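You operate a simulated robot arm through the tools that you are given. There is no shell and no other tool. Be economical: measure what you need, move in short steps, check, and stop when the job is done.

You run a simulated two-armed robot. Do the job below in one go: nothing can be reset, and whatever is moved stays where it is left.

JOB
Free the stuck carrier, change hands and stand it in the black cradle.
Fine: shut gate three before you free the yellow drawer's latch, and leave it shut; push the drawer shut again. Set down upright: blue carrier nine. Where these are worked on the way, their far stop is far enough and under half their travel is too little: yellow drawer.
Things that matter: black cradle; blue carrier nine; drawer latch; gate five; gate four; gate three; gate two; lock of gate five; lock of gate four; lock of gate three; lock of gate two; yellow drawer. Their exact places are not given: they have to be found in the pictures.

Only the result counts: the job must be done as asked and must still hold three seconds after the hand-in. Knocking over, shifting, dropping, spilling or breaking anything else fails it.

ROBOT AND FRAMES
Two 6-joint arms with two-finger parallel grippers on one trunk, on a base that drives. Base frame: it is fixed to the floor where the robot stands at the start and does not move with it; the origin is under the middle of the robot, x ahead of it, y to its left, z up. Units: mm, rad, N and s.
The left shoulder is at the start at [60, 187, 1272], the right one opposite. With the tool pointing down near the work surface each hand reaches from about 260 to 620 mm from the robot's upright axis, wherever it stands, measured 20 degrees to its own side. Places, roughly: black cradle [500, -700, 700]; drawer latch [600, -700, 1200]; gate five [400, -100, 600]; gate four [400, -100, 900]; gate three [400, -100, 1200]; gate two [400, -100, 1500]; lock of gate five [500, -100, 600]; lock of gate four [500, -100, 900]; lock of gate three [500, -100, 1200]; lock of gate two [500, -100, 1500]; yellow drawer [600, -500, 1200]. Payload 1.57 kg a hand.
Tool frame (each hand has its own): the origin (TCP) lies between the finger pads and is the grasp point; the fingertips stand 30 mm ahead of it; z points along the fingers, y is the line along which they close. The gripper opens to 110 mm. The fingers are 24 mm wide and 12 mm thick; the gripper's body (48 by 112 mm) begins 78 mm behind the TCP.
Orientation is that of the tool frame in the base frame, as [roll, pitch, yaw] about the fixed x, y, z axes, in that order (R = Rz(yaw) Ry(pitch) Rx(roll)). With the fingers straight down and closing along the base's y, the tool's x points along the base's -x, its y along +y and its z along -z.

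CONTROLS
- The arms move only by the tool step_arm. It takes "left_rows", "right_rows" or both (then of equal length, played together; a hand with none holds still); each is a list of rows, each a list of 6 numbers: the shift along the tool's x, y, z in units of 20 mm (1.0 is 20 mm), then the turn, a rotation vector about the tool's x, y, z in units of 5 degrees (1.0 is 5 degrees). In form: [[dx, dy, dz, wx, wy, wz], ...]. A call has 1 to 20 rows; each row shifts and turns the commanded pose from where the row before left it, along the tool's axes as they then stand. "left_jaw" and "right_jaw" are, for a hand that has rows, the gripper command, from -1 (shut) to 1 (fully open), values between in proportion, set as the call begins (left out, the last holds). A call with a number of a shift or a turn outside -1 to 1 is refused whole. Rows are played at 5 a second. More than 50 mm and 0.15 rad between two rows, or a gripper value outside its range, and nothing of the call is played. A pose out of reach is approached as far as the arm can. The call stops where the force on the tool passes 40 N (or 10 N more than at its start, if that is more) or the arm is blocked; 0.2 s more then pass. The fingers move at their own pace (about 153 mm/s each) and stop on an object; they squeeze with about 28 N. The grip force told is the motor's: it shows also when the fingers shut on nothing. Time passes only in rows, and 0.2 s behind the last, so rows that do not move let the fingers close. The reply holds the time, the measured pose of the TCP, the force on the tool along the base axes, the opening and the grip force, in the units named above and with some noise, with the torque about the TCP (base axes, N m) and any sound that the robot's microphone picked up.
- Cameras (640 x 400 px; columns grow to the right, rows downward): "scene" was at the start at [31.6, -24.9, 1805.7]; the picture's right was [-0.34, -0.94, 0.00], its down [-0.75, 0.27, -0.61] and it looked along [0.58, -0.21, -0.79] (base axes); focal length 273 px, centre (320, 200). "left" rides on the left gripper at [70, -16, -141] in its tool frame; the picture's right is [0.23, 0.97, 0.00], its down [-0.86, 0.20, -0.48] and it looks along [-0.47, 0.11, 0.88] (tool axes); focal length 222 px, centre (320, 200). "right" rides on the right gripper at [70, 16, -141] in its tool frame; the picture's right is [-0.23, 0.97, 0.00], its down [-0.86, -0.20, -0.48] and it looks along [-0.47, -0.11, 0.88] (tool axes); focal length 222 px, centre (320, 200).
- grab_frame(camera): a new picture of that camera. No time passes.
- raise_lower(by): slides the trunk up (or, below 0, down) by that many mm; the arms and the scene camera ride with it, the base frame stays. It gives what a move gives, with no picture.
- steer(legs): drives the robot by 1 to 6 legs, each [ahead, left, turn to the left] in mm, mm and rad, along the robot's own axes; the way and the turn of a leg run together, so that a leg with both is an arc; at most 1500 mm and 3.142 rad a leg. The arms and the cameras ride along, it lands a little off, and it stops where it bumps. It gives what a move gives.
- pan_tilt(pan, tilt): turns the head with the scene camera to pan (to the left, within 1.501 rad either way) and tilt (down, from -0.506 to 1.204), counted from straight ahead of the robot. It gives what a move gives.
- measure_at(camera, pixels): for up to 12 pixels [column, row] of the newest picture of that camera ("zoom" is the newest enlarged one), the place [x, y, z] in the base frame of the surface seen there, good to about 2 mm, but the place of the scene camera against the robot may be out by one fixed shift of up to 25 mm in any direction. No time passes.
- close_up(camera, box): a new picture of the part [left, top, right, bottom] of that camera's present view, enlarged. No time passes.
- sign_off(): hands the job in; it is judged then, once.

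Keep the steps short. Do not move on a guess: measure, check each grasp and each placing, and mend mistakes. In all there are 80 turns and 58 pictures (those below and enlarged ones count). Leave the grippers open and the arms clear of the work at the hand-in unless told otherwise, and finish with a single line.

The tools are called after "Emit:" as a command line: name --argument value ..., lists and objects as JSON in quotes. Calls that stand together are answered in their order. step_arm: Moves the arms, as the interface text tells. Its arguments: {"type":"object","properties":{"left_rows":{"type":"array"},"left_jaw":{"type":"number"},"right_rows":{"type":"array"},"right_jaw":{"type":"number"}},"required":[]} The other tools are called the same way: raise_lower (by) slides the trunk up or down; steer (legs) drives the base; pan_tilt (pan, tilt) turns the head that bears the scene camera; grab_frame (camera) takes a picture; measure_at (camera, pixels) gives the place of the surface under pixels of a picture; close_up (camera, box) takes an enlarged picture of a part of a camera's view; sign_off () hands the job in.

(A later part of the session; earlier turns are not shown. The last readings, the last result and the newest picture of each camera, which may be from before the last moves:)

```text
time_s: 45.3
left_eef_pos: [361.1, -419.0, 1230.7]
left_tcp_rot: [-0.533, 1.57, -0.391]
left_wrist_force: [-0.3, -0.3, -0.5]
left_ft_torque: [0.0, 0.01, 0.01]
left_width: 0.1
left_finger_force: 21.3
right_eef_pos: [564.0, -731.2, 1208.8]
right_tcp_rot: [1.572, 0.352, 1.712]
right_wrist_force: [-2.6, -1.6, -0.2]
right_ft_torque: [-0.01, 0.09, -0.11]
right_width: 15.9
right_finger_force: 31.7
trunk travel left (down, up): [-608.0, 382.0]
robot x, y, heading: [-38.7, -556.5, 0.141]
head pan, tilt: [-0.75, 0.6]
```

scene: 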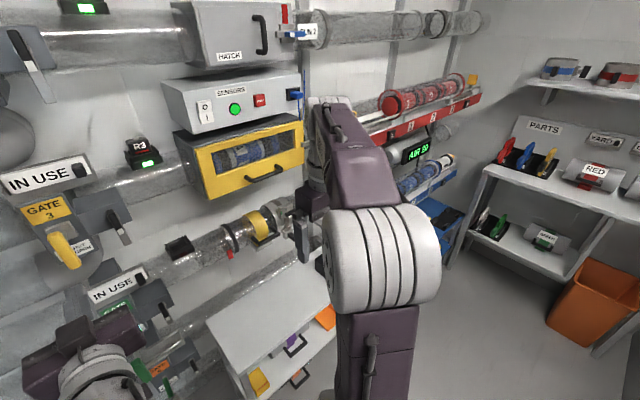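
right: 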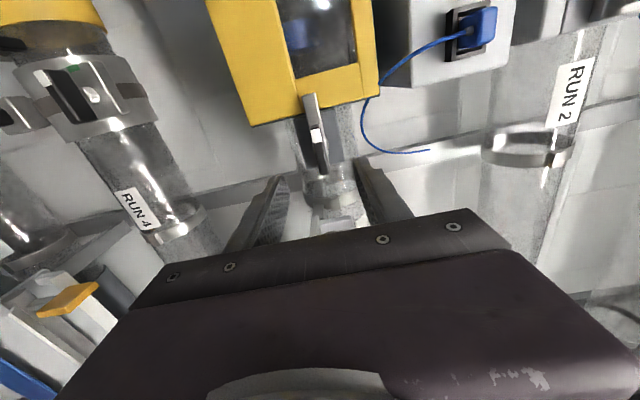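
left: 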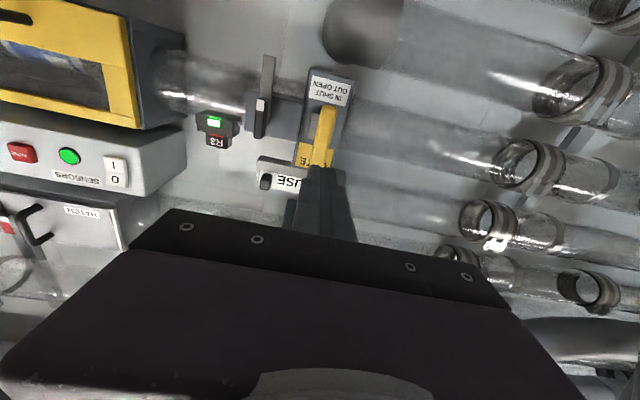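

It turns easily. Continue to 90°.

Emit:
step_arm --right_rows '[[0, 0, 0, 0, 0, -1], [0, 0, 0, 0, 0, -1], [0, 0, 0, 0, 0, -1], [0, 0, 0, 0, 0, -1], [0, 0, 0, 0, 0, -1], [0, 0, 0, 0, 0, -1], [0, 0, 0, 0, 0, -1], [0, 0, 0, 0, 0, -1], [0, 0, 0, 0, 0, -1], [0, 0, 0, 0, 0, -1], [0, 0, 0, 0, 0, -1], [0, 0, 0, 0, 0, -1], [0, 0, 0, 0, 0, -1], [0, 0, 0, 0, 0, -1]]'

Emit:
grab_frame --camera "right"

```text
time_s: 48.3
left_eef_pos: [362.8, -421.1, 1230.4]
left_tcp_rot: [1.932, 1.569, 2.075]
left_wrist_force: [0.2, -0.4, 0.4]
left_ft_torque: [-0.02, -0.03, 0.02]
left_width: 0.0
left_finger_force: 21.3
right_eef_pos: [563.2, -731.4, 1207.9]
right_tcp_rot: [-3.014, 1.568, -2.874]
right_wrist_force: [-7.7, -4.1, -10.1]
right_ft_torque: [-0.06, 1.03, -0.13]
right_width: 15.9
right_finger_force: 31.3
trunk travel left (down, up): [-608.0, 382.0]
robot x, y, heading: [-37.7, -553.2, 0.141]
head pan, tilt: [-0.75, 0.6]
```

```text
25 pictures are left
```

right: 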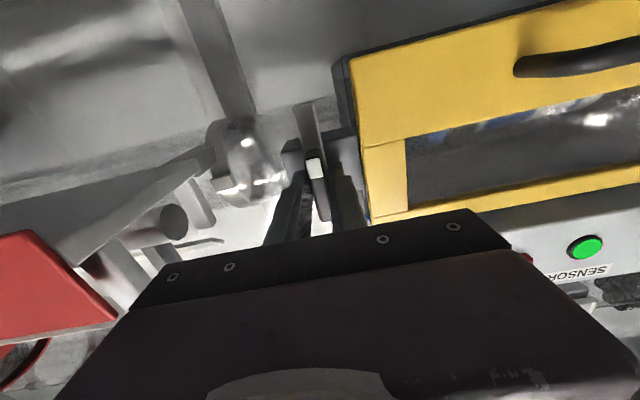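

The bar now points down. Release, retract 100 mm, and roll the jaws back to vertical closing for the drawer handle.

Emit:
step_arm --right_rows '[[0, 0, 0, 0, 0, 0], [0, 0, 0, 0, 0, 0], [0, 0, -1, 0, 0, 0], [0, 0, -1, 0, 0, 0], [0, 0, -1, 0, 0, 0], [0, 0, -1, 0, 0, 0], [0, 0, -1, 0, 0, 0]]' --right_jaw 0.0

Emit:
step_arm --right_rows '[[0, 0, 0, 0, 0, 1], [0, 0, 0, 0, 0, 1], [0, 0, 0, 0, 0, 1], [0, 0, 0, 0, 0, 1], [0, 0, 0, 0, 0, 1], [0, 0, 0, 0, 0, 1], [0, 0, 0, 0, 0, 1], [0, 0, 0, 0, 0, 1], [0, 0, 0, 0, 0, 1], [0, 0, 0, 0, 0, 1], [0, 0, 0, 0, 0, 1], [0, 0, 0, 0, 0, 1], [0, 0, 0, 0, 0, 1], [0, 0, 0, 0, 0, 1], [0, 0, 0, 0, 0, 1], [0, 0, 0, 0, 0, 1], [0, 0, 0, 0, 0, 1], [0, 0, 0, 0, 0, 1]]'

Emit:
raise_lower --by -43

Emit:
steer --legs '[[0, 185, 0]]'

Emit:
grab_frame --camera "right"

```text
time_s: 49.9
left_eef_pos: [361.9, -418.8, 1230.0]
left_tcp_rot: [0.317, 1.569, 0.459]
left_wrist_force: [-0.2, -0.3, 0.0]
left_ft_torque: [-0.01, 0.02, 0.0]
left_width: 0.0
left_finger_force: 20.6
right_eef_pos: [462.9, -744.5, 1208.6]
right_tcp_rot: [-2.858, 1.57, -2.719]
right_wrist_force: [-0.1, 0.2, 0.4]
right_ft_torque: [-0.01, -0.01, 0.02]
right_width: 54.8
right_finger_force: 0.0
trunk travel left (down, up): [-608.0, 382.0]
robot x, y, heading: [-45.2, -551.5, 0.14]
head pan, tilt: [-0.75, 0.6]
```

```text
time_s: 53.7
left_eef_pos: [362.1, -418.9, 1229.9]
left_tcp_rot: [-0.031, 1.571, 0.11]
left_wrist_force: [-1.1, -0.5, -0.4]
left_ft_torque: [0.0, 0.0, -0.02]
left_width: 0.2
left_finger_force: 21.0
right_eef_pos: [464.8, -744.9, 1209.4]
right_tcp_rot: [1.572, -0.002, 1.71]
right_wrist_force: [-0.6, 0.7, 0.0]
right_ft_torque: [-0.01, 0.0, 0.03]
right_width: 55.3
right_finger_force: 0.0
trunk travel left (down, up): [-608.0, 382.0]
robot x, y, heading: [-40.0, -553.5, 0.143]
head pan, tilt: [-0.75, 0.6]
```

```text
time_s: 54.6
left_eef_pos: [361.9, -419.1, 1187.5]
left_tcp_rot: [3.093, 1.571, -3.048]
left_wrist_force: [-0.7, 0.4, -0.8]
left_ft_torque: [0.02, 0.0, 0.0]
left_width: 0.0
left_finger_force: 21.8
right_eef_pos: [462.6, -744.8, 1166.6]
right_tcp_rot: [1.574, -0.001, 1.711]
right_wrist_force: [0.3, -0.5, -0.1]
right_ft_torque: [-0.05, 0.02, 0.02]
right_width: 55.2
right_finger_force: 0.1
trunk travel left (down, up): [-565.0, 425.0]
robot x, y, heading: [-38.5, -553.7, 0.143]
head pan, tilt: [-0.75, 0.6]
```

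```text
time_s: 56.1
left_eef_pos: [336.4, -233.7, 1187.0]
left_tcp_rot: [-2.77, 1.568, -2.628]
left_wrist_force: [-0.6, 0.6, 0.3]
left_ft_torque: [-0.01, -0.01, 0.03]
left_width: 0.0
left_finger_force: 21.4
right_eef_pos: [436.2, -560.2, 1166.1]
right_tcp_rot: [1.572, -0.002, 1.711]
right_wrist_force: [-0.7, 0.8, 0.1]
right_ft_torque: [-0.01, 0.01, -0.02]
right_width: 55.1
right_finger_force: 0.0
trunk travel left (down, up): [-565.0, 425.0]
robot x, y, heading: [-66.9, -362.7, 0.138]
head pan, tilt: [-0.75, 0.6]
```

```text
24 pictures are left
```

right: 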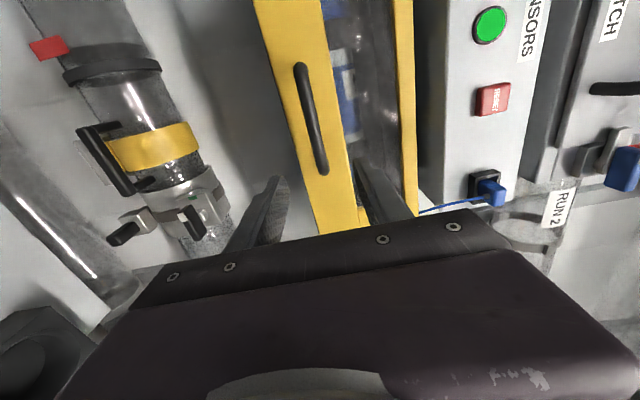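

Handle runs (300,65)–(322,175). Measure.

Emit:
measure_at --camera "right" --pixels '[[305, 100], [310, 125], [315, 150], [321, 172], [300, 68], [340, 215], [280, 60]]'

```text
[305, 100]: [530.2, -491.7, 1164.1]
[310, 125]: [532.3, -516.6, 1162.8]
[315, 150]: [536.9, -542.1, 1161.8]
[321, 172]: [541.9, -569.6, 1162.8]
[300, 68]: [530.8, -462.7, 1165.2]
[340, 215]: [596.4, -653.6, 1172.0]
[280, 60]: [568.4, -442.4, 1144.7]
```

Bar centre at about (541,-535,1163). Approach: ahead 109, left 10, down 3, then close.

Emit:
step_arm --right_rows '[[0.5, -0.15, 1, 0, 0, 0], [0, 0, 1, 0, 0, 0], [0, 0, 1, 0, 0, 0], [0, 0, 1, 0, 0, 0], [0, 0, 1, 0, 0, 0], [0, 0, 0.4, 0, 0, 0]]'

Emit:
step_arm --right_rows '[[0, 0, 0, 0, 0, 0], [0, 0, 0, 0, 0, 0], [0, 0, 0, 0, 0, 0]]' --right_jaw -1

```text
time_s: 57.5
left_eef_pos: [336.7, -234.8, 1186.9]
left_tcp_rot: [2.986, 1.569, 3.125]
left_wrist_force: [0.3, 0.8, 0.2]
left_ft_torque: [-0.04, -0.02, 0.01]
left_width: 0.0
left_finger_force: 21.8
right_eef_pos: [543.5, -535.4, 1163.3]
right_tcp_rot: [1.57, 0.0, 1.711]
right_wrist_force: [-0.4, -0.4, -0.6]
right_ft_torque: [-0.02, -0.01, -0.02]
right_width: 55.0
right_finger_force: 0.0
trunk travel left (down, up): [-565.0, 425.0]
robot x, y, heading: [-68.2, -367.7, 0.141]
head pan, tilt: [-0.75, 0.6]
```

```text
time_s: 58.3
left_eef_pos: [335.5, -233.7, 1187.2]
left_tcp_rot: [0.427, 1.571, 0.568]
left_wrist_force: [0.1, 0.4, 0.7]
left_ft_torque: [0.03, -0.02, 0.02]
left_width: 0.0
left_finger_force: 21.4
right_eef_pos: [540.8, -535.7, 1165.3]
right_tcp_rot: [1.569, 0.0, 1.711]
right_wrist_force: [3.3, -1.1, 11.3]
right_ft_torque: [0.04, -0.03, 0.06]
right_width: 13.9
right_finger_force: 30.7
trunk travel left (down, up): [-565.0, 425.0]
robot x, y, heading: [-66.7, -364.2, 0.136]
head pan, tilt: [-0.75, 0.6]
```

Handle held. Pull with the arm 80 mm first.

Emit:
step_arm --right_rows '[[0, 0, -0.5, 0, 0, 0], [0, 0, -0.5, 0, 0, 0], [0, 0, -1, 0, 0, 0], [0, 0, -1, 0, 0, 0], [0, 0, -1, 0, 0, 0]]'

```text
time_s: 59.5
left_eef_pos: [335.1, -235.2, 1187.3]
left_tcp_rot: [0.116, 1.569, 0.256]
left_wrist_force: [0.1, -0.5, -0.3]
left_ft_torque: [0.0, -0.01, -0.02]
left_width: 0.2
left_finger_force: 22.1
right_eef_pos: [460.7, -546.2, 1165.9]
right_tcp_rot: [1.569, 0.001, 1.712]
right_wrist_force: [-0.7, -4.8, 16.7]
right_ft_torque: [-0.06, 0.02, -0.17]
right_width: 13.9
right_finger_force: 30.4
trunk travel left (down, up): [-565.0, 425.0]
robot x, y, heading: [-68.6, -367.1, 0.136]
head pan, tilt: [-0.75, 0.6]
```

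Drawer slides. Keep pulling by the arm in small steps to find its stop (slightly lower to relieve the 17 N upward).

Emit:
step_arm --right_rows '[[0, -0.1, -0.5, 0, 0, 0], [0, 0, -1, 0, 0, 0], [0, 0, -1, 0, 0, 0], [0, 0, -1, 0, 0, 0]]'

Emit:
grab_frame --camera "scene"

```text
time_s: 60.5
left_eef_pos: [335.0, -230.4, 1186.6]
left_tcp_rot: [-1.901, 1.568, -1.755]
left_wrist_force: [-0.4, -0.6, -0.4]
left_ft_torque: [0.02, 0.01, 0.03]
left_width: 0.0
left_finger_force: 21.0
right_eef_pos: [418.5, -551.3, 1165.1]
right_tcp_rot: [1.606, 0.003, 1.727]
right_wrist_force: [-0.4, 14.8, -11.8]
right_ft_torque: [0.22, 0.02, 0.87]
right_width: 13.7
right_finger_force: 30.2
right hand out of reach, approached as far as the arm can: row 3, 4
trunk travel left (down, up): [-565.0, 425.0]
robot x, y, heading: [-71.1, -365.3, 0.141]
head pan, tilt: [-0.75, 0.6]
stopped in row 4 (right hand): the force on the tool passed its limit (the readings are from after the stop); the commanded pose is now the measured one
```

```text
23 pictures are left
```

scene: 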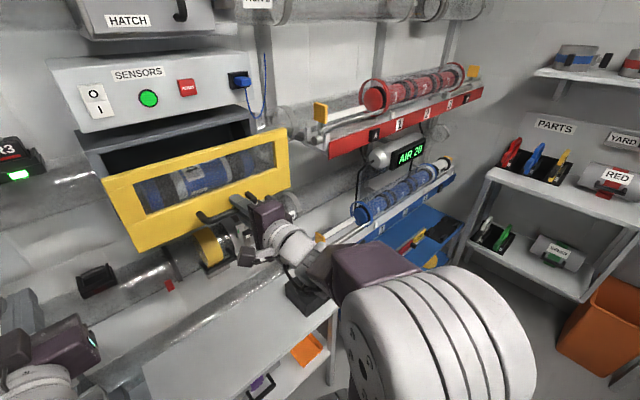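

Drawer is out ~122 mm. I pull on by driving back.

Emit:
steer --legs '[[-50, 0, 0]]'

Emit:
steer --legs '[[-40, 0, 0]]'

Emit:
grab_frame --camera "scene"

```text
time_s: 61.4
left_eef_pos: [288.7, -235.6, 1185.4]
left_tcp_rot: [-2.265, 1.564, -2.122]
left_wrist_force: [0.3, -0.1, -0.2]
left_ft_torque: [0.02, 0.01, 0.03]
left_width: 0.3
left_finger_force: 21.3
right_eef_pos: [371.8, -557.7, 1165.5]
right_tcp_rot: [1.607, 0.004, 1.724]
right_wrist_force: [-1.8, 23.5, -24.4]
right_ft_torque: [0.32, -0.02, 0.24]
right_width: 13.8
right_finger_force: 30.4
trunk travel left (down, up): [-565.0, 425.0]
robot x, y, heading: [-114.1, -373.7, 0.136]
head pan, tilt: [-0.75, 0.6]
```

```text
time_s: 62.3
left_eef_pos: [250.5, -243.0, 1185.5]
left_tcp_rot: [-2.899, 1.565, -2.756]
left_wrist_force: [0.4, 0.2, -0.5]
left_ft_torque: [0.01, 0.01, -0.02]
left_width: 0.1
left_finger_force: 20.8
right_eef_pos: [334.6, -565.8, 1164.7]
right_tcp_rot: [1.605, 0.003, 1.724]
right_wrist_force: [26.7, 6.4, 17.8]
right_ft_torque: [0.21, -0.32, 0.34]
right_width: 13.6
right_finger_force: 30.4
trunk travel left (down, up): [-565.0, 425.0]
robot x, y, heading: [-155.8, -378.2, 0.142]
head pan, tilt: [-0.75, 0.6]
```

```text
22 pictures are left
```

scene: 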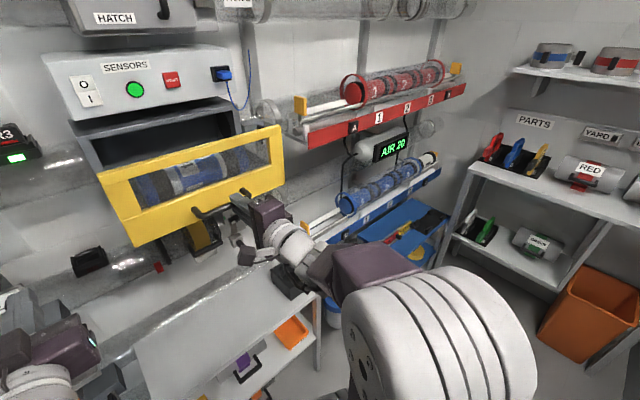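

About 207 mm out with a 27 N pull-back: the far stop. I release the handle and drive back 90 mm to look.

Emit:
step_arm --right_rows '[[0, 0, 0, 0, 0, 0], [0, 0, 0, 0, 0, 0], [0, 0, 0, 0, 0, 0]]' --right_jaw 0.2

Emit:
steer --legs '[[-90, 0, 0]]'

Emit:
raise_lower --by 300

Emit:
pan_tilt --pan -0.5 --tilt 0.75

Emit:
grab_frame --camera "scene"

```text
time_s: 63.1
left_eef_pos: [247.0, -246.7, 1187.2]
left_tcp_rot: [2.461, 1.57, 2.606]
left_wrist_force: [0.4, 0.2, 0.6]
left_ft_torque: [0.01, 0.0, 0.02]
left_width: 0.1
left_finger_force: 21.8
right_eef_pos: [330.9, -568.7, 1167.0]
right_tcp_rot: [1.601, -0.002, 1.725]
right_wrist_force: [-0.8, 0.3, -0.8]
right_ft_torque: [0.02, -0.01, 0.01]
right_width: 66.2
right_finger_force: 0.1
trunk travel left (down, up): [-565.0, 425.0]
robot x, y, heading: [-154.6, -380.6, 0.142]
head pan, tilt: [-0.75, 0.6]
```

```text
time_s: 64.2
left_eef_pos: [156.1, -258.9, 1187.8]
left_tcp_rot: [2.694, 1.569, 2.84]
left_wrist_force: [-0.1, -0.4, 0.1]
left_ft_torque: [0.04, 0.02, -0.02]
left_width: 0.2
left_finger_force: 21.5
right_eef_pos: [240.1, -580.9, 1167.1]
right_tcp_rot: [1.601, 0.001, 1.725]
right_wrist_force: [-0.1, 0.0, 0.3]
right_ft_torque: [0.01, 0.0, 0.0]
right_width: 65.8
right_finger_force: 0.1
trunk travel left (down, up): [-565.0, 425.0]
robot x, y, heading: [-247.6, -388.4, 0.144]
head pan, tilt: [-0.75, 0.6]
```

```text
time_s: 67.2
left_eef_pos: [157.7, -258.3, 1486.6]
left_tcp_rot: [2.989, 1.568, 3.134]
left_wrist_force: [-0.6, -0.9, 0.8]
left_ft_torque: [-0.03, -0.01, 0.01]
left_width: 0.0
left_finger_force: 21.6
right_eef_pos: [239.9, -580.4, 1466.9]
right_tcp_rot: [1.6, 0.0, 1.724]
right_wrist_force: [-0.3, -0.7, 0.0]
right_ft_torque: [0.0, -0.02, -0.06]
right_width: 65.9
right_finger_force: 0.1
trunk travel left (down, up): [-865.0, 125.0]
robot x, y, heading: [-247.8, -395.2, 0.139]
head pan, tilt: [-0.75, 0.6]
```

```text
time_s: 68.0
left_eef_pos: [157.8, -258.6, 1487.6]
left_tcp_rot: [2.984, 1.57, 3.128]
left_wrist_force: [0.4, -0.3, 0.3]
left_ft_torque: [-0.02, -0.03, 0.0]
left_width: 0.0
left_finger_force: 20.8
right_eef_pos: [240.1, -579.7, 1466.4]
right_tcp_rot: [1.6, -0.001, 1.724]
right_wrist_force: [-0.6, 0.9, 0.7]
right_ft_torque: [0.04, 0.0, -0.01]
right_width: 66.2
right_finger_force: 0.0
trunk travel left (down, up): [-865.0, 125.0]
robot x, y, heading: [-244.0, -390.6, 0.145]
head pan, tilt: [-0.499, 0.75]
```

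```text
21 pictures are left
```

scene: 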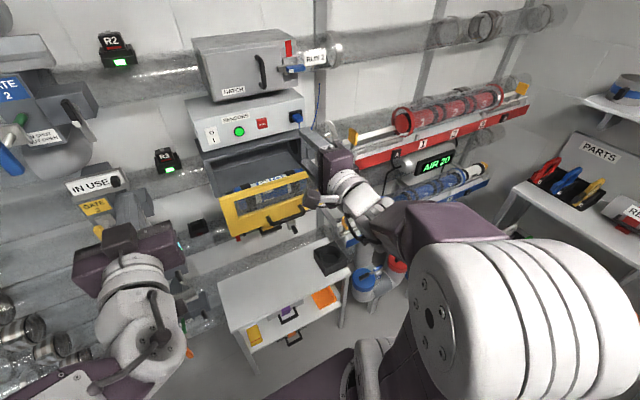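

Emit:
close_up --camera "scene" --box '[190, 110, 350, 260]'

Emit:
close_up --camera "scene" --box '[300, 230, 380, 290]'

Emit:
measure_at --camera "scene" --pixels '[[328, 247], [325, 260], [315, 252], [345, 257], [333, 275], [327, 263]]'

```text
2.67 times, centred on (270, 185) of scene
```

zoom: 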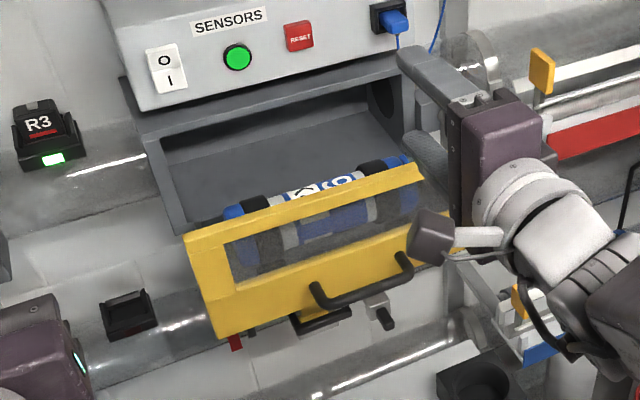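

```text
6.67 times, centred on (340, 260) of scene
```

zoom: 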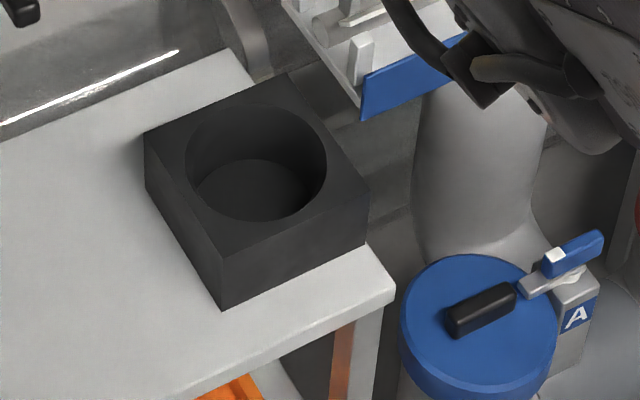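

```text
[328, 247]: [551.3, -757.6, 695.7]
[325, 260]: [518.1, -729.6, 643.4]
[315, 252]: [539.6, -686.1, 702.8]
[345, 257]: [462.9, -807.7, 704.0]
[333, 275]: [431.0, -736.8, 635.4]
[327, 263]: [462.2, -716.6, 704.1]
```

Carrier with a "9" label lies in the open drawer; the cradle is on the bench. I turn both hands: left to fingers-down (to pick), right to fingers-down (to receive).

Emit:
step_arm --left_rows '[[0, 0, 0, 0, 1, 0], [0, 0, 0, 0, 1, 0], [0, 0, 0, 0, 1, 0], [0, 0, 0, 0, 1, 0], [0, 0, 0, 0, 1, 0], [0, 0, 0, 0, 1, 0], [0, 0, 0, 0, 1, 0], [0, 0, 0, 0, 1, 0], [0, 0, 0, 0, 1, 0], [0, 0, 0, 0, 1, 0], [0, 0, 0, 0, 1, 0], [0, 0, 0, 0, 1, 0], [0, 0, 0, 0, 1, 0], [0, 0, 0, 0, 1, 0], [0, 0, 0, 0, 1, 0], [0, 0, 0, 0, 1, 0], [0, 0, 0, 0, 1, 0], [0, 0, 0, 0, 1, 0]]' --right_rows '[[0, 0, 0, 0, 0, -1], [0, 0, 0, 0, 0, -1], [0, 0, 0, 0, 0, -1], [0, 0, 0, 0, 0, -1], [0, 0, 0, 0, 0, -1], [0, 0, 0, 0, 0, -1], [0, 0, 0, 0, 0, -1], [0, 0, 0, 0, 0, -1], [0, 0, 0, 0, 0, -1], [0, 0, 0, 0, 0, -1], [0, 0, 0, 0, 0, -1], [0, 0, 0, 0, 0, -1], [0, 0, 0, 0, 0, -1], [0, 0, 0, 0, 0, -1], [0, 0, 0, 0, 0, -1], [0, 0, 0, 0, 0, -1], [0, 0, 0, 0, 0, -1], [0, 0, 0, 0, 0, -1]]' --left_jaw 1 --right_jaw 1

Emit:
step_arm --left_rows '[[0, 0, 0, 0, 0, 1], [0, 0, 0, 0, 0, 1], [0, 0, 0, 0, 0, 1], [0, 0, 0, 0, 0, 1], [0, 0, 0, 0, 0, 1], [0, 0, 0, 0, 0, 1], [0, 0, 0, 0, 0, 1], [0, 0, 0, 0, 0, 1], [0, 0, 0, 0, 0, 1], [0, 0, 0, 0, 0, 1], [0, 0, 0, 0, 0, 1], [0, 0, 0, 0, 0, 1], [0, 0, 0, 0, 0, 1], [0, 0, 0, 0, 0, 1], [0, 0, 0, 0, 0, 1], [0, 0, 0, 0, 0, 1], [0, 0, 0, 0, 0, 1], [0, 0, 0, 0, 0, 1]]' --right_rows '[[0, 0, 0, 0, 1, 0], [0, 0, 0, 0, 1, 0], [0, 0, 0, 0, 1, 0], [0, 0, 0, 0, 1, 0], [0, 0, 0, 0, 1, 0], [0, 0, 0, 0, 1, 0], [0, 0, 0, 0, 1, 0], [0, 0, 0, 0, 1, 0], [0, 0, 0, 0, 1, 0], [0, 0, 0, 0, 1, 0], [0, 0, 0, 0, 1, 0], [0, 0, 0, 0, 1, 0], [0, 0, 0, 0, 1, 0], [0, 0, 0, 0, 1, 0], [0, 0, 0, 0, 1, 0], [0, 0, 0, 0, 1, 0], [0, 0, 0, 0, 1, 0], [0, 0, 0, 0, 1, 0]]'

```text
time_s: 71.8
left_eef_pos: [161.4, -267.9, 1463.4]
left_tcp_rot: [-3.141, -0.002, -2.998]
left_wrist_force: [0.0, -0.6, -0.1]
left_ft_torque: [-0.01, -0.02, 0.03]
left_width: 109.7
left_finger_force: 0.1
left hand out of reach, approached as far as the arm can: row 1, 2, 3, 18
right_eef_pos: [244.1, -581.0, 1468.4]
right_tcp_rot: [-3.082, 1.541, -2.929]
right_wrist_force: [-0.4, -0.1, -0.6]
right_ft_torque: [-0.01, -0.02, -0.01]
right_width: 110.1
right_finger_force: 0.0
right hand out of reach, approached as far as the arm can: row 9
trunk travel left (down, up): [-865.0, 125.0]
robot x, y, heading: [-244.2, -394.1, 0.143]
head pan, tilt: [-0.499, 0.75]
```

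```text
time_s: 75.6
left_eef_pos: [162.7, -266.8, 1463.8]
left_tcp_rot: [-3.141, 0.0, 1.714]
left_wrist_force: [-0.1, -0.5, -0.4]
left_ft_torque: [-0.01, 0.0, -0.01]
left_width: 109.9
left_finger_force: 0.1
right_eef_pos: [230.7, -582.6, 1448.4]
right_tcp_rot: [-3.142, -0.029, -2.987]
right_wrist_force: [-0.1, 0.3, -0.2]
right_ft_torque: [0.0, 0.0, 0.0]
right_width: 110.2
right_finger_force: 0.0
right hand out of reach, approached as far as the arm can: row 3, 17, 18
trunk travel left (down, up): [-865.0, 125.0]
robot x, y, heading: [-245.8, -392.4, 0.141]
head pan, tilt: [-0.499, 0.75]
```

Left is fingers-down with jaws closing fore-aft. I drive toward the drawer (short of it) and look down with the left camera.

Emit:
steer --legs '[[0, -311, 0], [130, 0, 0]]'

Emit:
grab_frame --camera "left"

```text
time_s: 78.6
left_eef_pos: [330.9, -564.8, 1466.3]
left_tcp_rot: [3.14, 0.0, 1.711]
left_wrist_force: [0.9, -0.4, 0.3]
left_ft_torque: [0.04, -0.04, 0.01]
left_width: 109.9
left_finger_force: 0.1
right_eef_pos: [399.5, -880.7, 1449.6]
right_tcp_rot: [-3.141, -0.028, -2.992]
right_wrist_force: [-0.5, -0.4, 0.1]
right_ft_torque: [0.02, -0.02, -0.02]
right_width: 110.0
right_finger_force: 0.0
trunk travel left (down, up): [-865.0, 125.0]
robot x, y, heading: [-75.7, -686.5, 0.143]
head pan, tilt: [-0.499, 0.75]
```

```text
18 pictures are left
```

left: 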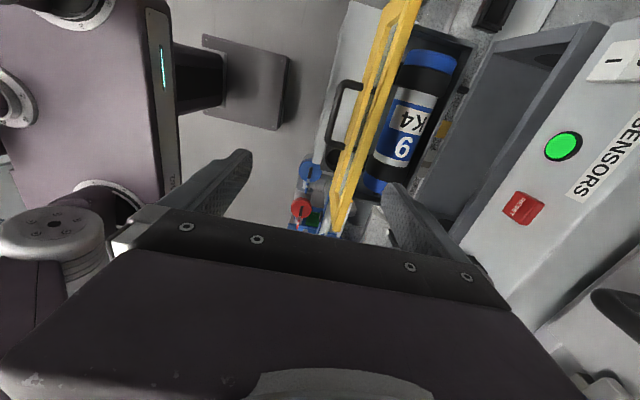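

Emit:
close_up --camera "left" --box '[330, 30, 480, 210]'

Emit:
measure_at --camera "left" --pixels '[[432, 60], [428, 85], [405, 118], [398, 148], [378, 180], [383, 140], [423, 150], [340, 205], [405, 10], [480, 215], [352, 90], [340, 160]]'

```text
2.22 times, centred on (405, 120) of left
```

zoom: 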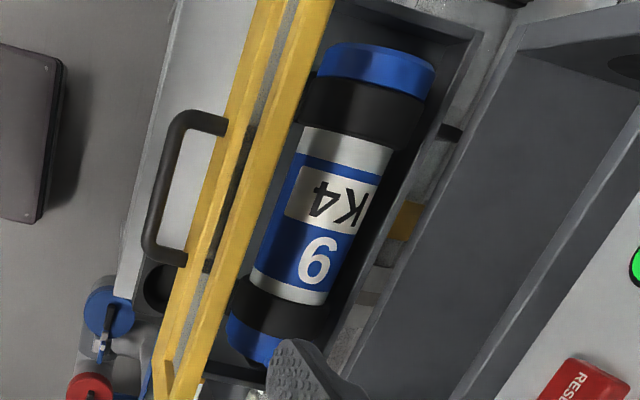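

```text
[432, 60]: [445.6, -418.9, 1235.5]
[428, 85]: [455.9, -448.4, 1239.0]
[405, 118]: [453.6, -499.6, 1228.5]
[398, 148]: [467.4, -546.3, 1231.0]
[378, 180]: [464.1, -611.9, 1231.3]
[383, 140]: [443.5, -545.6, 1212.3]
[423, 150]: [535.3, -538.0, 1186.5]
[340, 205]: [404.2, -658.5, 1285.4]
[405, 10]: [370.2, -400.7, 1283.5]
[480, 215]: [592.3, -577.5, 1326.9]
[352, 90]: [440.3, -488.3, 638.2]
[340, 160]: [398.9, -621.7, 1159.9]
```

I need to see the label's and ends' orientation better.

Emit:
close_up --camera "left" --box '[370, 80, 440, 170]'

```text
4.44 times, centred on (405, 125) of left
```

zoom: 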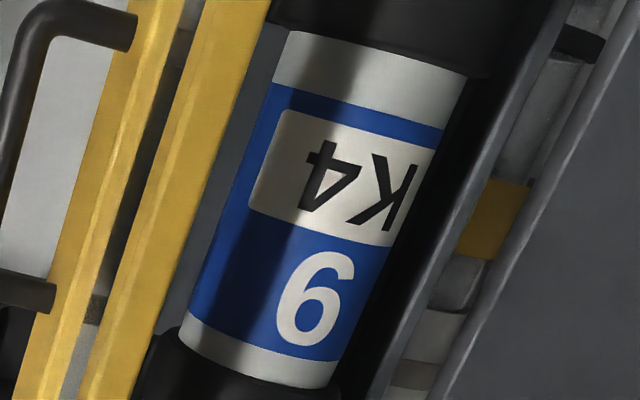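

The digit's orientation matters (6 or 9), so enlarge it further.

Emit:
close_up --camera "left" --box '[388, 132, 420, 162]'

```text
13.33 times, centred on (404, 147) of left
```

zoom: 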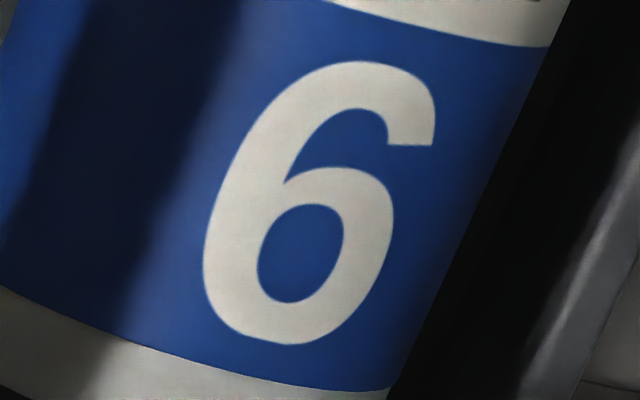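

In this view it's a "6" with "K4" upside-down, so the right way up it's K4 / 9: the carrier's right end is its top. This fits the plan. Sample cross-sections for the axis, ends and drawer walls.

Emit:
measure_at --camera "left" --pixels '[[394, 112], [402, 113], [411, 114], [420, 115], [428, 116], [431, 52], [377, 188], [448, 75], [404, 68], [372, 125], [440, 130], [380, 100]]'

Emit:
measure_at --camera "left" --pixels '[[400, 75], [412, 77], [424, 79], [436, 81], [445, 83], [449, 62], [410, 54], [385, 166], [395, 168], [374, 162], [470, 40], [460, 130]]'

```text
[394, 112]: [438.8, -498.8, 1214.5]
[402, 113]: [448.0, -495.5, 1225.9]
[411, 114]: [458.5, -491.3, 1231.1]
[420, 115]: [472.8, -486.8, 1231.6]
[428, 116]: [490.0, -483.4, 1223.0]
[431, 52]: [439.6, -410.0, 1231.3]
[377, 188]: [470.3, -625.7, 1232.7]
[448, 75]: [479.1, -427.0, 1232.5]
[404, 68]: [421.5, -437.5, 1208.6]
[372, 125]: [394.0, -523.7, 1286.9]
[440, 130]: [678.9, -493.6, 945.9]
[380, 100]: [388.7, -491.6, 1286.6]
```

```text
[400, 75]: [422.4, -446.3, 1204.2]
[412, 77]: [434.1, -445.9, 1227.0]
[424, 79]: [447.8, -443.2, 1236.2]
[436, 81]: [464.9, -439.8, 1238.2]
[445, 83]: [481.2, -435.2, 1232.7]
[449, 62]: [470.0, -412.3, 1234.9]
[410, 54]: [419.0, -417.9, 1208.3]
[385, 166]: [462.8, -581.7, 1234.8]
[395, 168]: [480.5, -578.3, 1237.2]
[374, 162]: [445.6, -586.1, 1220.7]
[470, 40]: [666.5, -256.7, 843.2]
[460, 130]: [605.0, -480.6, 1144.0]
```

Fit: carrier axis at s≈398 → centre about (471,-520,1198), radius ~34 at the label, ~242 long. Front panel gap ~28 mm. I move base 90 ahead/24 left, with right hand pulled back a little first, and set left jaws to ~90 mm.

Emit:
step_arm --right_rows '[[1, 0, 0, 0, 0, 0], [1, 0, 0, 0, 0, 0], [1, 0, 0, 0, 0, 0]]' --left_rows '[[0, 0, 0, 0, 0, 0], [0, 0, 0, 0, 0, 0], [0, 0, 0, 0, 0, 0]]' --left_jaw 0.64

Emit:
steer --legs '[[90, 24, 0]]'

```text
time_s: 79.4
left_eef_pos: [335.0, -564.3, 1464.3]
left_tcp_rot: [-3.14, 0.0, 1.713]
left_wrist_force: [0.1, -0.5, -0.1]
left_ft_torque: [0.02, 0.01, -0.01]
left_width: 90.2
left_finger_force: 0.1
right_eef_pos: [342.5, -886.8, 1451.6]
right_tcp_rot: [-3.141, -0.026, -2.991]
right_wrist_force: [-0.3, 0.4, -0.2]
right_ft_torque: [0.0, 0.02, -0.02]
right_width: 109.7
right_finger_force: 0.0
trunk travel left (down, up): [-865.0, 125.0]
robot x, y, heading: [-75.2, -689.4, 0.135]
head pan, tilt: [-0.499, 0.75]
```

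```text
time_s: 80.5
left_eef_pos: [410.4, -530.0, 1466.3]
left_tcp_rot: [3.136, -0.001, 1.713]
left_wrist_force: [-0.5, 0.4, 0.3]
left_ft_torque: [0.04, -0.08, -0.02]
left_width: 90.3
left_finger_force: 0.2
right_eef_pos: [418.6, -854.1, 1453.0]
right_tcp_rot: [3.141, -0.021, -2.991]
right_wrist_force: [-0.7, 0.3, 1.2]
right_ft_torque: [0.06, -0.06, -0.03]
right_width: 110.2
right_finger_force: 0.0
trunk travel left (down, up): [-865.0, 125.0]
robot x, y, heading: [8.6, -651.8, 0.138]
head pan, tilt: [-0.499, 0.75]
```

Arm: 62 mm ahead, then down to z≈1320 and check.

Emit:
step_arm --left_rows '[[0.07, 0.77, 0, 0, 0, 0], [0, 0.77, 0, 0, 0, 0], [0, 0.77, 0, 0, 0, 0], [0, 0.77, 0, 0, 0, 0], [0, 0, 1, 0, 0, 0], [0, 0, 1, 0, 0, 0], [0, 0, 1, 0, 0, 0], [0, 0, 1, 0, 0, 0], [0, 0, 1, 0, 0, 0], [0, 0, 1, 0, 0, 0], [0, 0, 1, 0, 0, 0]]'

Emit:
grab_frame --camera "left"

```text
time_s: 82.8
left_eef_pos: [453.9, -510.8, 1319.1]
left_tcp_rot: [3.128, 0.001, 1.712]
left_wrist_force: [0.3, 0.5, 10.5]
left_ft_torque: [0.0, 0.53, -0.08]
left_width: 89.6
left_finger_force: 0.1
left hand out of reach, approached as far as the arm can: row 1, 2, 3, 4
right_eef_pos: [424.3, -851.5, 1450.9]
right_tcp_rot: [3.14, -0.027, -2.992]
right_wrist_force: [0.3, -0.3, -0.4]
right_ft_torque: [0.0, 0.02, -0.01]
right_width: 110.2
right_finger_force: 0.1
trunk travel left (down, up): [-865.0, 125.0]
robot x, y, heading: [11.4, -650.2, 0.135]
head pan, tilt: [-0.499, 0.75]
stopped in row 11 (left hand): the force on the tool passed its limit (the readings are from after the stop); the commanded pose is now the measured one
```

```text
14 pictures are left
```

left: 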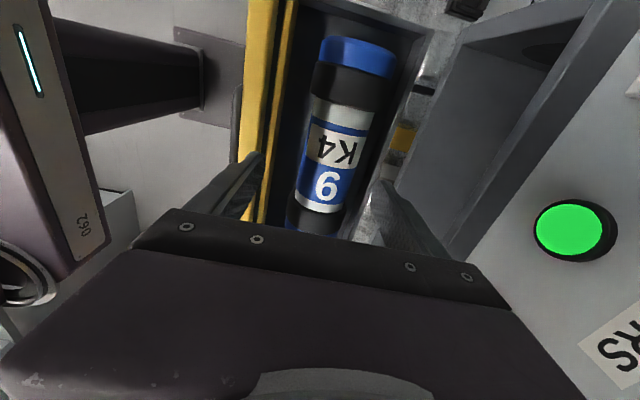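

The front finger touched the panel's top edge (hand 16 mm short). I lift 10 mm, shift 16 ahead and 11 right, then check.

Emit:
step_arm --left_rows '[[0, 0, -0.6, 0, 0, 0], [-0.3, 0.4, 0, 0, 0, 0], [-0.3, 0.4, 0, 0, 0, 0]]'

```text
time_s: 83.6
left_eef_pos: [475.1, -521.3, 1329.8]
left_tcp_rot: [3.133, 0.002, 1.71]
left_wrist_force: [-0.2, -0.1, -0.1]
left_ft_torque: [-0.02, -0.01, -0.03]
left_width: 90.5
left_finger_force: 0.0
right_eef_pos: [427.7, -851.0, 1450.8]
right_tcp_rot: [3.141, -0.028, -2.992]
right_wrist_force: [0.2, 0.4, -0.2]
right_ft_torque: [0.0, 0.02, 0.02]
right_width: 109.9
right_finger_force: 0.0
trunk travel left (down, up): [-865.0, 125.0]
robot x, y, heading: [11.5, -648.3, 0.139]
head pan, tilt: [-0.499, 0.75]
```

Now aligned within ~3 mm. Descend to z≈1200.

Emit:
step_arm --left_rows '[[0, -0.15, 1, 0, 0, 0], [0, 0, 1, 0, 0, 0], [0, 0, 1, 0, 0, 0], [0, 0, 1, 0, 0, 0], [0, 0, 1, 0, 0, 0], [0, 0, 1, 0, 0, 0], [0, 0, 0.45, 0, 0, 0]]'

```text
time_s: 85.2
left_eef_pos: [472.6, -522.4, 1199.6]
left_tcp_rot: [3.131, 0.003, 1.712]
left_wrist_force: [0.3, 0.4, 0.0]
left_ft_torque: [-0.01, 0.01, 0.02]
left_width: 90.2
left_finger_force: 0.0
right_eef_pos: [427.1, -850.0, 1451.6]
right_tcp_rot: [3.141, -0.029, -2.991]
right_wrist_force: [-0.2, 0.3, 1.0]
right_ft_torque: [0.0, 0.0, 0.01]
right_width: 110.0
right_finger_force: 0.0
trunk travel left (down, up): [-865.0, 125.0]
robot x, y, heading: [12.3, -647.2, 0.141]
head pan, tilt: [-0.499, 0.75]
```

No contact. Close on the carrier.

Emit:
step_arm --left_rows '[[0, 0, 0, 0, 0, 0], [0, 0, 0, 0, 0, 0], [0, 0, 0, 0, 0, 0]]' --left_jaw -1

Emit:
step_arm --left_rows '[[0, 0, -0.5, 0, 0, 0], [0, 0, -0.5, 0, 0, 0], [0, 0, -1, 0, 0, 0], [0, 0, -1, 0, 0, 0]]'

Emit:
grab_frame --camera "left"

```text
time_s: 86.0
left_eef_pos: [472.2, -522.1, 1200.1]
left_tcp_rot: [3.132, 0.002, 1.712]
left_wrist_force: [0.2, -0.1, 0.7]
left_ft_torque: [0.03, 0.04, 0.03]
left_width: 65.2
left_finger_force: 27.8
right_eef_pos: [426.4, -850.9, 1451.1]
right_tcp_rot: [-3.141, -0.027, -2.992]
right_wrist_force: [-0.9, 0.2, -0.6]
right_ft_torque: [0.03, 0.02, 0.02]
right_width: 109.9
right_finger_force: 0.0
trunk travel left (down, up): [-865.0, 125.0]
robot x, y, heading: [8.7, -650.0, 0.141]
head pan, tilt: [-0.499, 0.75]
```

```text
time_s: 87.0
left_eef_pos: [471.0, -522.0, 1260.9]
left_tcp_rot: [3.132, 0.002, 1.711]
left_wrist_force: [-0.6, -0.1, -2.2]
left_ft_torque: [-0.01, 0.01, -0.01]
left_width: 61.3
left_finger_force: 28.0
right_eef_pos: [427.3, -850.0, 1451.2]
right_tcp_rot: [3.141, -0.029, -2.991]
right_wrist_force: [-0.2, -0.5, 0.3]
right_ft_torque: [-0.02, 0.0, -0.04]
right_width: 110.2
right_finger_force: 0.1
trunk travel left (down, up): [-865.0, 125.0]
robot x, y, heading: [8.0, -648.3, 0.137]
head pan, tilt: [-0.499, 0.75]
```

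```text
13 pictures are left
```

left: 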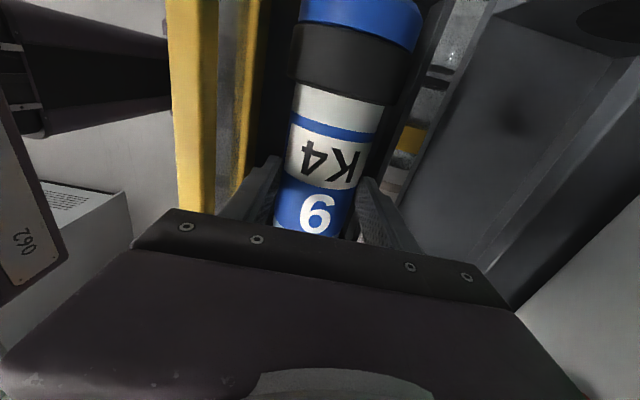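

Width dropped from 65 to 61 mm — check if the carrier rose: measure its surface.

Emit:
measure_at --camera "left" --pixels '[[350, 55], [345, 100], [335, 130], [325, 165], [355, 15], [315, 210], [300, 110], [370, 115], [185, 100], [235, 120]]'

```text
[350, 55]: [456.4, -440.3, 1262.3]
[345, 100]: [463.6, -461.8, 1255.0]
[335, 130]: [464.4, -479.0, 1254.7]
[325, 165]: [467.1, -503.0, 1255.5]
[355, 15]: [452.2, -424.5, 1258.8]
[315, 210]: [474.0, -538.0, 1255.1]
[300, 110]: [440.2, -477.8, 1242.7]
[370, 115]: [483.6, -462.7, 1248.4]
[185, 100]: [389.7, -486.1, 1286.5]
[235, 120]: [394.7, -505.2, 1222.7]
```

The carrier rose only 23 mm while the hand rose 61: it slipped and is held above its middle. I lower it back, open, and regrip deeper.

Emit:
step_arm --left_rows '[[0, 0, 0.5, 0, 0, 0], [0, 0, 0.5, 0, 0, 0], [0, 0, 0.3, 0, 0, 0]]'

Emit:
step_arm --left_rows '[[0, 0, 0, 0, 0, 0], [0, 0, 0, 0, 0, 0], [0, 0, 0.7, 0, 0, 0], [0, 0, 0.7, 0, 0, 0], [0, 0, 0.6, 0, 0, 0]]' --left_jaw 0.6

Emit:
step_arm --left_rows '[[0, 0, 0, 0, 0, 0], [0, 0, 0, 0, 0, 0], [0, 0, 0, 0, 0, 0], [0, 0, 0, 0, 0, 0]]' --left_jaw -1

Emit:
step_arm --left_rows '[[0, 0, -0.2, 0, 0, 0], [0, 0, -0.2, 0, 0, 0], [0, 0, -0.2, 0, 0, 0], [0, 0, -0.2, 0, 0, 0], [0, 0, -0.2, 0, 0, 0]]'

```text
time_s: 87.8
left_eef_pos: [472.7, -522.0, 1236.5]
left_tcp_rot: [3.124, 0.002, 1.712]
left_wrist_force: [4.8, 1.4, 17.4]
left_ft_torque: [0.37, -0.28, -0.01]
left_width: 61.2
left_finger_force: 28.0
right_eef_pos: [424.4, -851.6, 1452.1]
right_tcp_rot: [-3.141, -0.025, -2.991]
right_wrist_force: [0.0, 0.3, -0.1]
right_ft_torque: [0.0, -0.05, 0.0]
right_width: 109.9
right_finger_force: 0.0
trunk travel left (down, up): [-865.0, 125.0]
robot x, y, heading: [10.9, -651.6, 0.147]
head pan, tilt: [-0.499, 0.75]
```

```text
time_s: 89.0
left_eef_pos: [470.2, -521.7, 1196.3]
left_tcp_rot: [3.131, 0.003, 1.711]
left_wrist_force: [0.3, 0.0, 0.3]
left_ft_torque: [-0.01, -0.02, 0.01]
left_width: 87.9
left_finger_force: 0.0
right_eef_pos: [426.6, -849.6, 1451.4]
right_tcp_rot: [-3.141, -0.027, -2.993]
right_wrist_force: [-0.4, -0.9, 0.6]
right_ft_torque: [0.01, -0.01, 0.0]
right_width: 110.0
right_finger_force: 0.1
trunk travel left (down, up): [-865.0, 125.0]
robot x, y, heading: [9.2, -647.2, 0.14]
head pan, tilt: [-0.499, 0.75]
```

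```text
time_s: 90.0
left_eef_pos: [472.8, -522.0, 1196.6]
left_tcp_rot: [3.133, 0.001, 1.713]
left_wrist_force: [-0.4, 0.0, 0.0]
left_ft_torque: [0.03, 0.01, -0.04]
left_width: 65.2
left_finger_force: 28.3
right_eef_pos: [426.0, -851.7, 1451.3]
right_tcp_rot: [3.14, -0.028, -2.992]
right_wrist_force: [-0.5, -0.8, -0.5]
right_ft_torque: [0.0, 0.0, 0.01]
right_width: 110.1
right_finger_force: 0.1
trunk travel left (down, up): [-865.0, 125.0]
robot x, y, heading: [13.7, -651.8, 0.137]
head pan, tilt: [-0.499, 0.75]
```

```text
time_s: 91.2
left_eef_pos: [472.1, -520.1, 1215.2]
left_tcp_rot: [3.13, 0.003, 1.71]
left_wrist_force: [0.2, 0.0, -2.5]
left_ft_torque: [-0.04, -0.03, 0.03]
left_width: 65.0
left_finger_force: 27.4
right_eef_pos: [426.4, -851.4, 1452.1]
right_tcp_rot: [3.14, -0.027, -2.991]
right_wrist_force: [0.0, -0.1, 0.4]
right_ft_torque: [0.02, -0.01, 0.01]
right_width: 110.2
right_finger_force: 0.0
trunk travel left (down, up): [-865.0, 125.0]
robot x, y, heading: [11.4, -648.0, 0.145]
head pan, tilt: [-0.499, 0.75]
```

Now holding at 65 mm with 2.5 N of weight. Lift slowly.

Emit:
step_arm --left_rows '[[0, 0, -0.4, 0, 0, 0], [0, 0, -0.4, 0, 0, 0], [0, 0, -0.4, 0, 0, 0], [0, 0, -0.4, 0, 0, 0], [0, 0, -0.4, 0, 0, 0]]'

Emit:
step_arm --left_rows '[[0, 0, -0.4, 0, 0, 0], [0, 0, -0.5, 0, 0, 0], [0, 0, -0.5, 0, 0, 0], [0, 0, -0.5, 0, 0, 0], [0, 0, -0.5, 0, 0, 0], [0, 0, -0.5, 0, 0, 0], [0, 0, -0.5, 0, 0, 0], [0, 0, -0.5, 0, 0, 0], [0, 0, -0.5, 0, 0, 0]]'

Emit:
grab_frame --camera "left"

Emit:
measure_at --camera "left" --pixels '[[350, 40], [340, 100], [330, 150]]'

```text
time_s: 92.4
left_eef_pos: [471.4, -520.7, 1255.4]
left_tcp_rot: [3.131, 0.002, 1.712]
left_wrist_force: [-0.7, 0.8, -2.1]
left_ft_torque: [-0.05, -0.01, -0.01]
left_width: 65.0
left_finger_force: 27.7
right_eef_pos: [426.0, -850.2, 1451.7]
right_tcp_rot: [3.14, -0.028, -2.992]
right_wrist_force: [0.6, -0.2, -0.7]
right_ft_torque: [0.0, -0.02, 0.0]
right_width: 109.9
right_finger_force: 0.1
trunk travel left (down, up): [-865.0, 125.0]
robot x, y, heading: [5.3, -652.0, 0.14]
head pan, tilt: [-0.499, 0.75]
```

```text
time_s: 94.4
left_eef_pos: [469.6, -521.4, 1342.2]
left_tcp_rot: [3.133, 0.002, 1.713]
left_wrist_force: [-0.1, -0.2, -2.0]
left_ft_torque: [-0.05, 0.01, -0.01]
left_width: 64.9
left_finger_force: 28.4
right_eef_pos: [426.4, -849.6, 1451.3]
right_tcp_rot: [-3.141, -0.027, -2.992]
right_wrist_force: [-0.2, -0.2, 0.3]
right_ft_torque: [0.01, 0.01, -0.05]
right_width: 110.3
right_finger_force: 0.1
trunk travel left (down, up): [-865.0, 125.0]
robot x, y, heading: [12.1, -646.7, 0.139]
head pan, tilt: [-0.499, 0.75]
```

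```text
12 pictures are left
```

left: 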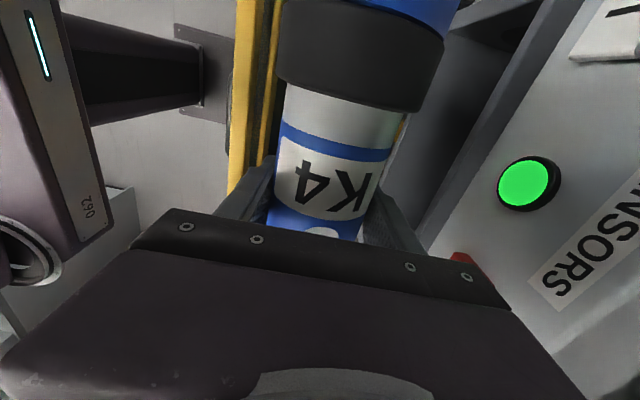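

```text
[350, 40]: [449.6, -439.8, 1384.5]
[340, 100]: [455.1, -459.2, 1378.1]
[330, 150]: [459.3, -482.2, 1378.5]
```

Carrier is level and firmly held. Raise the trunk 40 mm and back off 300 mm, then tip the carrier upright (left fingers to point right, right end up).

Emit:
raise_lower --by 40

Emit:
steer --legs '[[-300, 0, 0]]'

Emit:
step_arm --left_rows '[[0, 0, 0, 0, -1, 0], [0, 0, 0, 0, -1, 0], [0, 0, 0, 0, -1, 0], [0, 0, 0, 0, -1, 0], [0, 0, 0, 0, -1, 0], [0, 0, 0, 0, -1, 0], [0, 0, 0, 0, -1, 0], [0, 0, 0, 0, -1, 0], [0, 0, 0, 0, -1, 0], [0, 0, 0, 0, -1, 0], [0, 0, 0, 0, -1, 0], [0, 0, 0, 0, -1, 0], [0, 0, 0, 0, -1, 0], [0, 0, 0, 0, -1, 0], [0, 0, 0, 0, -1, 0], [0, 0, 0, 0, -1, 0], [0, 0, 0, 0, -1, 0], [0, 0, 0, 0, -1, 0]]'

```text
time_s: 95.2
left_eef_pos: [469.6, -522.8, 1383.1]
left_tcp_rot: [3.133, 0.002, 1.711]
left_wrist_force: [0.3, -0.3, -2.8]
left_ft_torque: [-0.06, -0.03, 0.0]
left_width: 65.1
left_finger_force: 27.9
right_eef_pos: [426.3, -851.2, 1490.9]
right_tcp_rot: [3.142, -0.03, -2.991]
right_wrist_force: [0.4, -0.5, -0.1]
right_ft_torque: [-0.01, 0.0, -0.01]
right_width: 110.1
right_finger_force: 0.0
trunk travel left (down, up): [-905.0, 85.0]
robot x, y, heading: [5.3, -651.1, 0.139]
head pan, tilt: [-0.499, 0.75]
```

```text
time_s: 97.3
left_eef_pos: [178.8, -564.8, 1381.0]
left_tcp_rot: [3.135, 0.002, 1.704]
left_wrist_force: [0.0, -0.6, -2.6]
left_ft_torque: [-0.07, 0.05, -0.01]
left_width: 65.0
left_finger_force: 28.2
right_eef_pos: [131.7, -894.1, 1489.5]
right_tcp_rot: [3.141, -0.03, -3.0]
right_wrist_force: [0.1, 0.6, -0.2]
right_ft_torque: [0.01, 0.01, -0.01]
right_width: 109.9
right_finger_force: 0.1
trunk travel left (down, up): [-905.0, 85.0]
robot x, y, heading: [-285.4, -689.1, 0.128]
head pan, tilt: [-0.499, 0.75]
```

```text
time_s: 101.1
left_eef_pos: [175.5, -564.9, 1382.8]
left_tcp_rot: [1.175, 1.559, -0.259]
left_wrist_force: [0.3, -0.7, -2.0]
left_ft_torque: [0.0, 0.0, 0.0]
left_width: 64.7
left_finger_force: 28.4
right_eef_pos: [130.1, -895.1, 1490.4]
right_tcp_rot: [3.141, -0.027, -2.999]
right_wrist_force: [-0.1, -0.1, 0.8]
right_ft_torque: [-0.03, -0.04, 0.04]
right_width: 109.9
right_finger_force: 0.1
trunk travel left (down, up): [-905.0, 85.0]
robot x, y, heading: [-283.0, -688.6, 0.131]
head pan, tilt: [-0.499, 0.75]
```

Carrier upright at (175,-565). I bring it 120 mm to the right while raising the right hand and moving it ahead to the same depth, then look.

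Emit:
step_arm --left_rows '[[0, 0, 1, 0, 0, 0], [0, 0, 1, 0, 0, 0], [0, 0, 1, 0, 0, 0], [0, 0, 1, 0, 0, 0], [0, 0, 1, 0, 0, 0], [0, 0, 1, 0, 0, 0]]' --right_rows '[[-0.7, 0, -0.7, 0, 0, 0], [-0.7, 0, -0.7, 0, 0, 0], [-0.7, 0, -0.7, 0, 0, 0], [-0.7, 0, -0.7, 0, 0, 0], [-0.7, 0, -0.7, 0, 0, 0], [-0.7, 0, -0.7, 0, 0, 0]]'

Emit:
pan_tilt --pan -0.15 --tilt 0.75

Emit:
grab_frame --camera "scene"

Emit:
grab_frame --camera "right"

```text
time_s: 102.5
left_eef_pos: [191.3, -686.3, 1381.4]
left_tcp_rot: [1.415, 1.562, -0.023]
left_wrist_force: [0.7, -0.2, -3.2]
left_ft_torque: [0.0, 0.01, 0.01]
left_width: 64.9
left_finger_force: 28.1
right_eef_pos: [170.8, -881.4, 1503.5]
right_tcp_rot: [3.14, -0.026, -3.0]
right_wrist_force: [0.8, 1.0, -0.7]
right_ft_torque: [0.01, -0.02, 0.0]
right_width: 110.1
right_finger_force: 0.1
right hand out of reach, approached as far as the arm can: row 2, 3, 4, 5, 6
trunk travel left (down, up): [-905.0, 85.0]
robot x, y, heading: [-283.7, -689.5, 0.128]
head pan, tilt: [-0.499, 0.75]
```

```text
time_s: 103.3
left_eef_pos: [190.0, -685.3, 1382.2]
left_tcp_rot: [1.318, 1.56, -0.118]
left_wrist_force: [-0.7, -0.1, -1.5]
left_ft_torque: [0.01, -0.01, 0.0]
left_width: 64.9
left_finger_force: 27.7
right_eef_pos: [170.1, -880.6, 1504.2]
right_tcp_rot: [-3.141, -0.027, -2.997]
right_wrist_force: [-0.1, 0.1, 0.0]
right_ft_torque: [0.02, -0.05, 0.01]
right_width: 110.0
right_finger_force: 0.0
trunk travel left (down, up): [-905.0, 85.0]
robot x, y, heading: [-284.7, -692.5, 0.131]
head pan, tilt: [-0.15, 0.75]
```

```text
11 pictures are left
```

scene: 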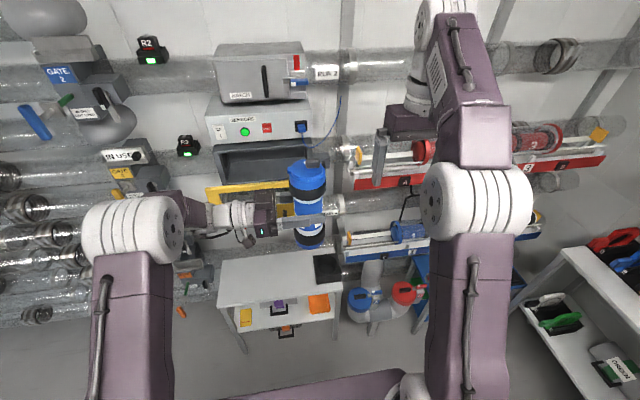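

```text
10 pictures are left
```

right: 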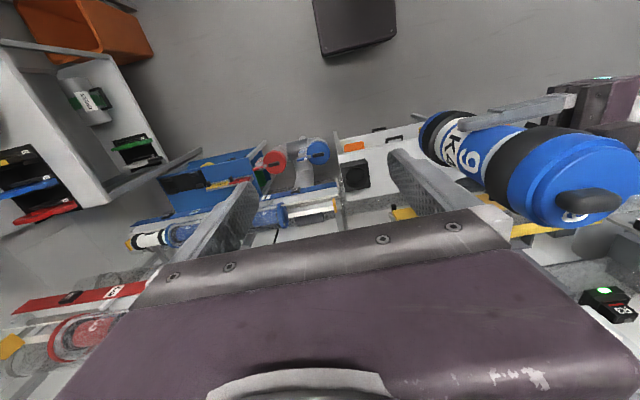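

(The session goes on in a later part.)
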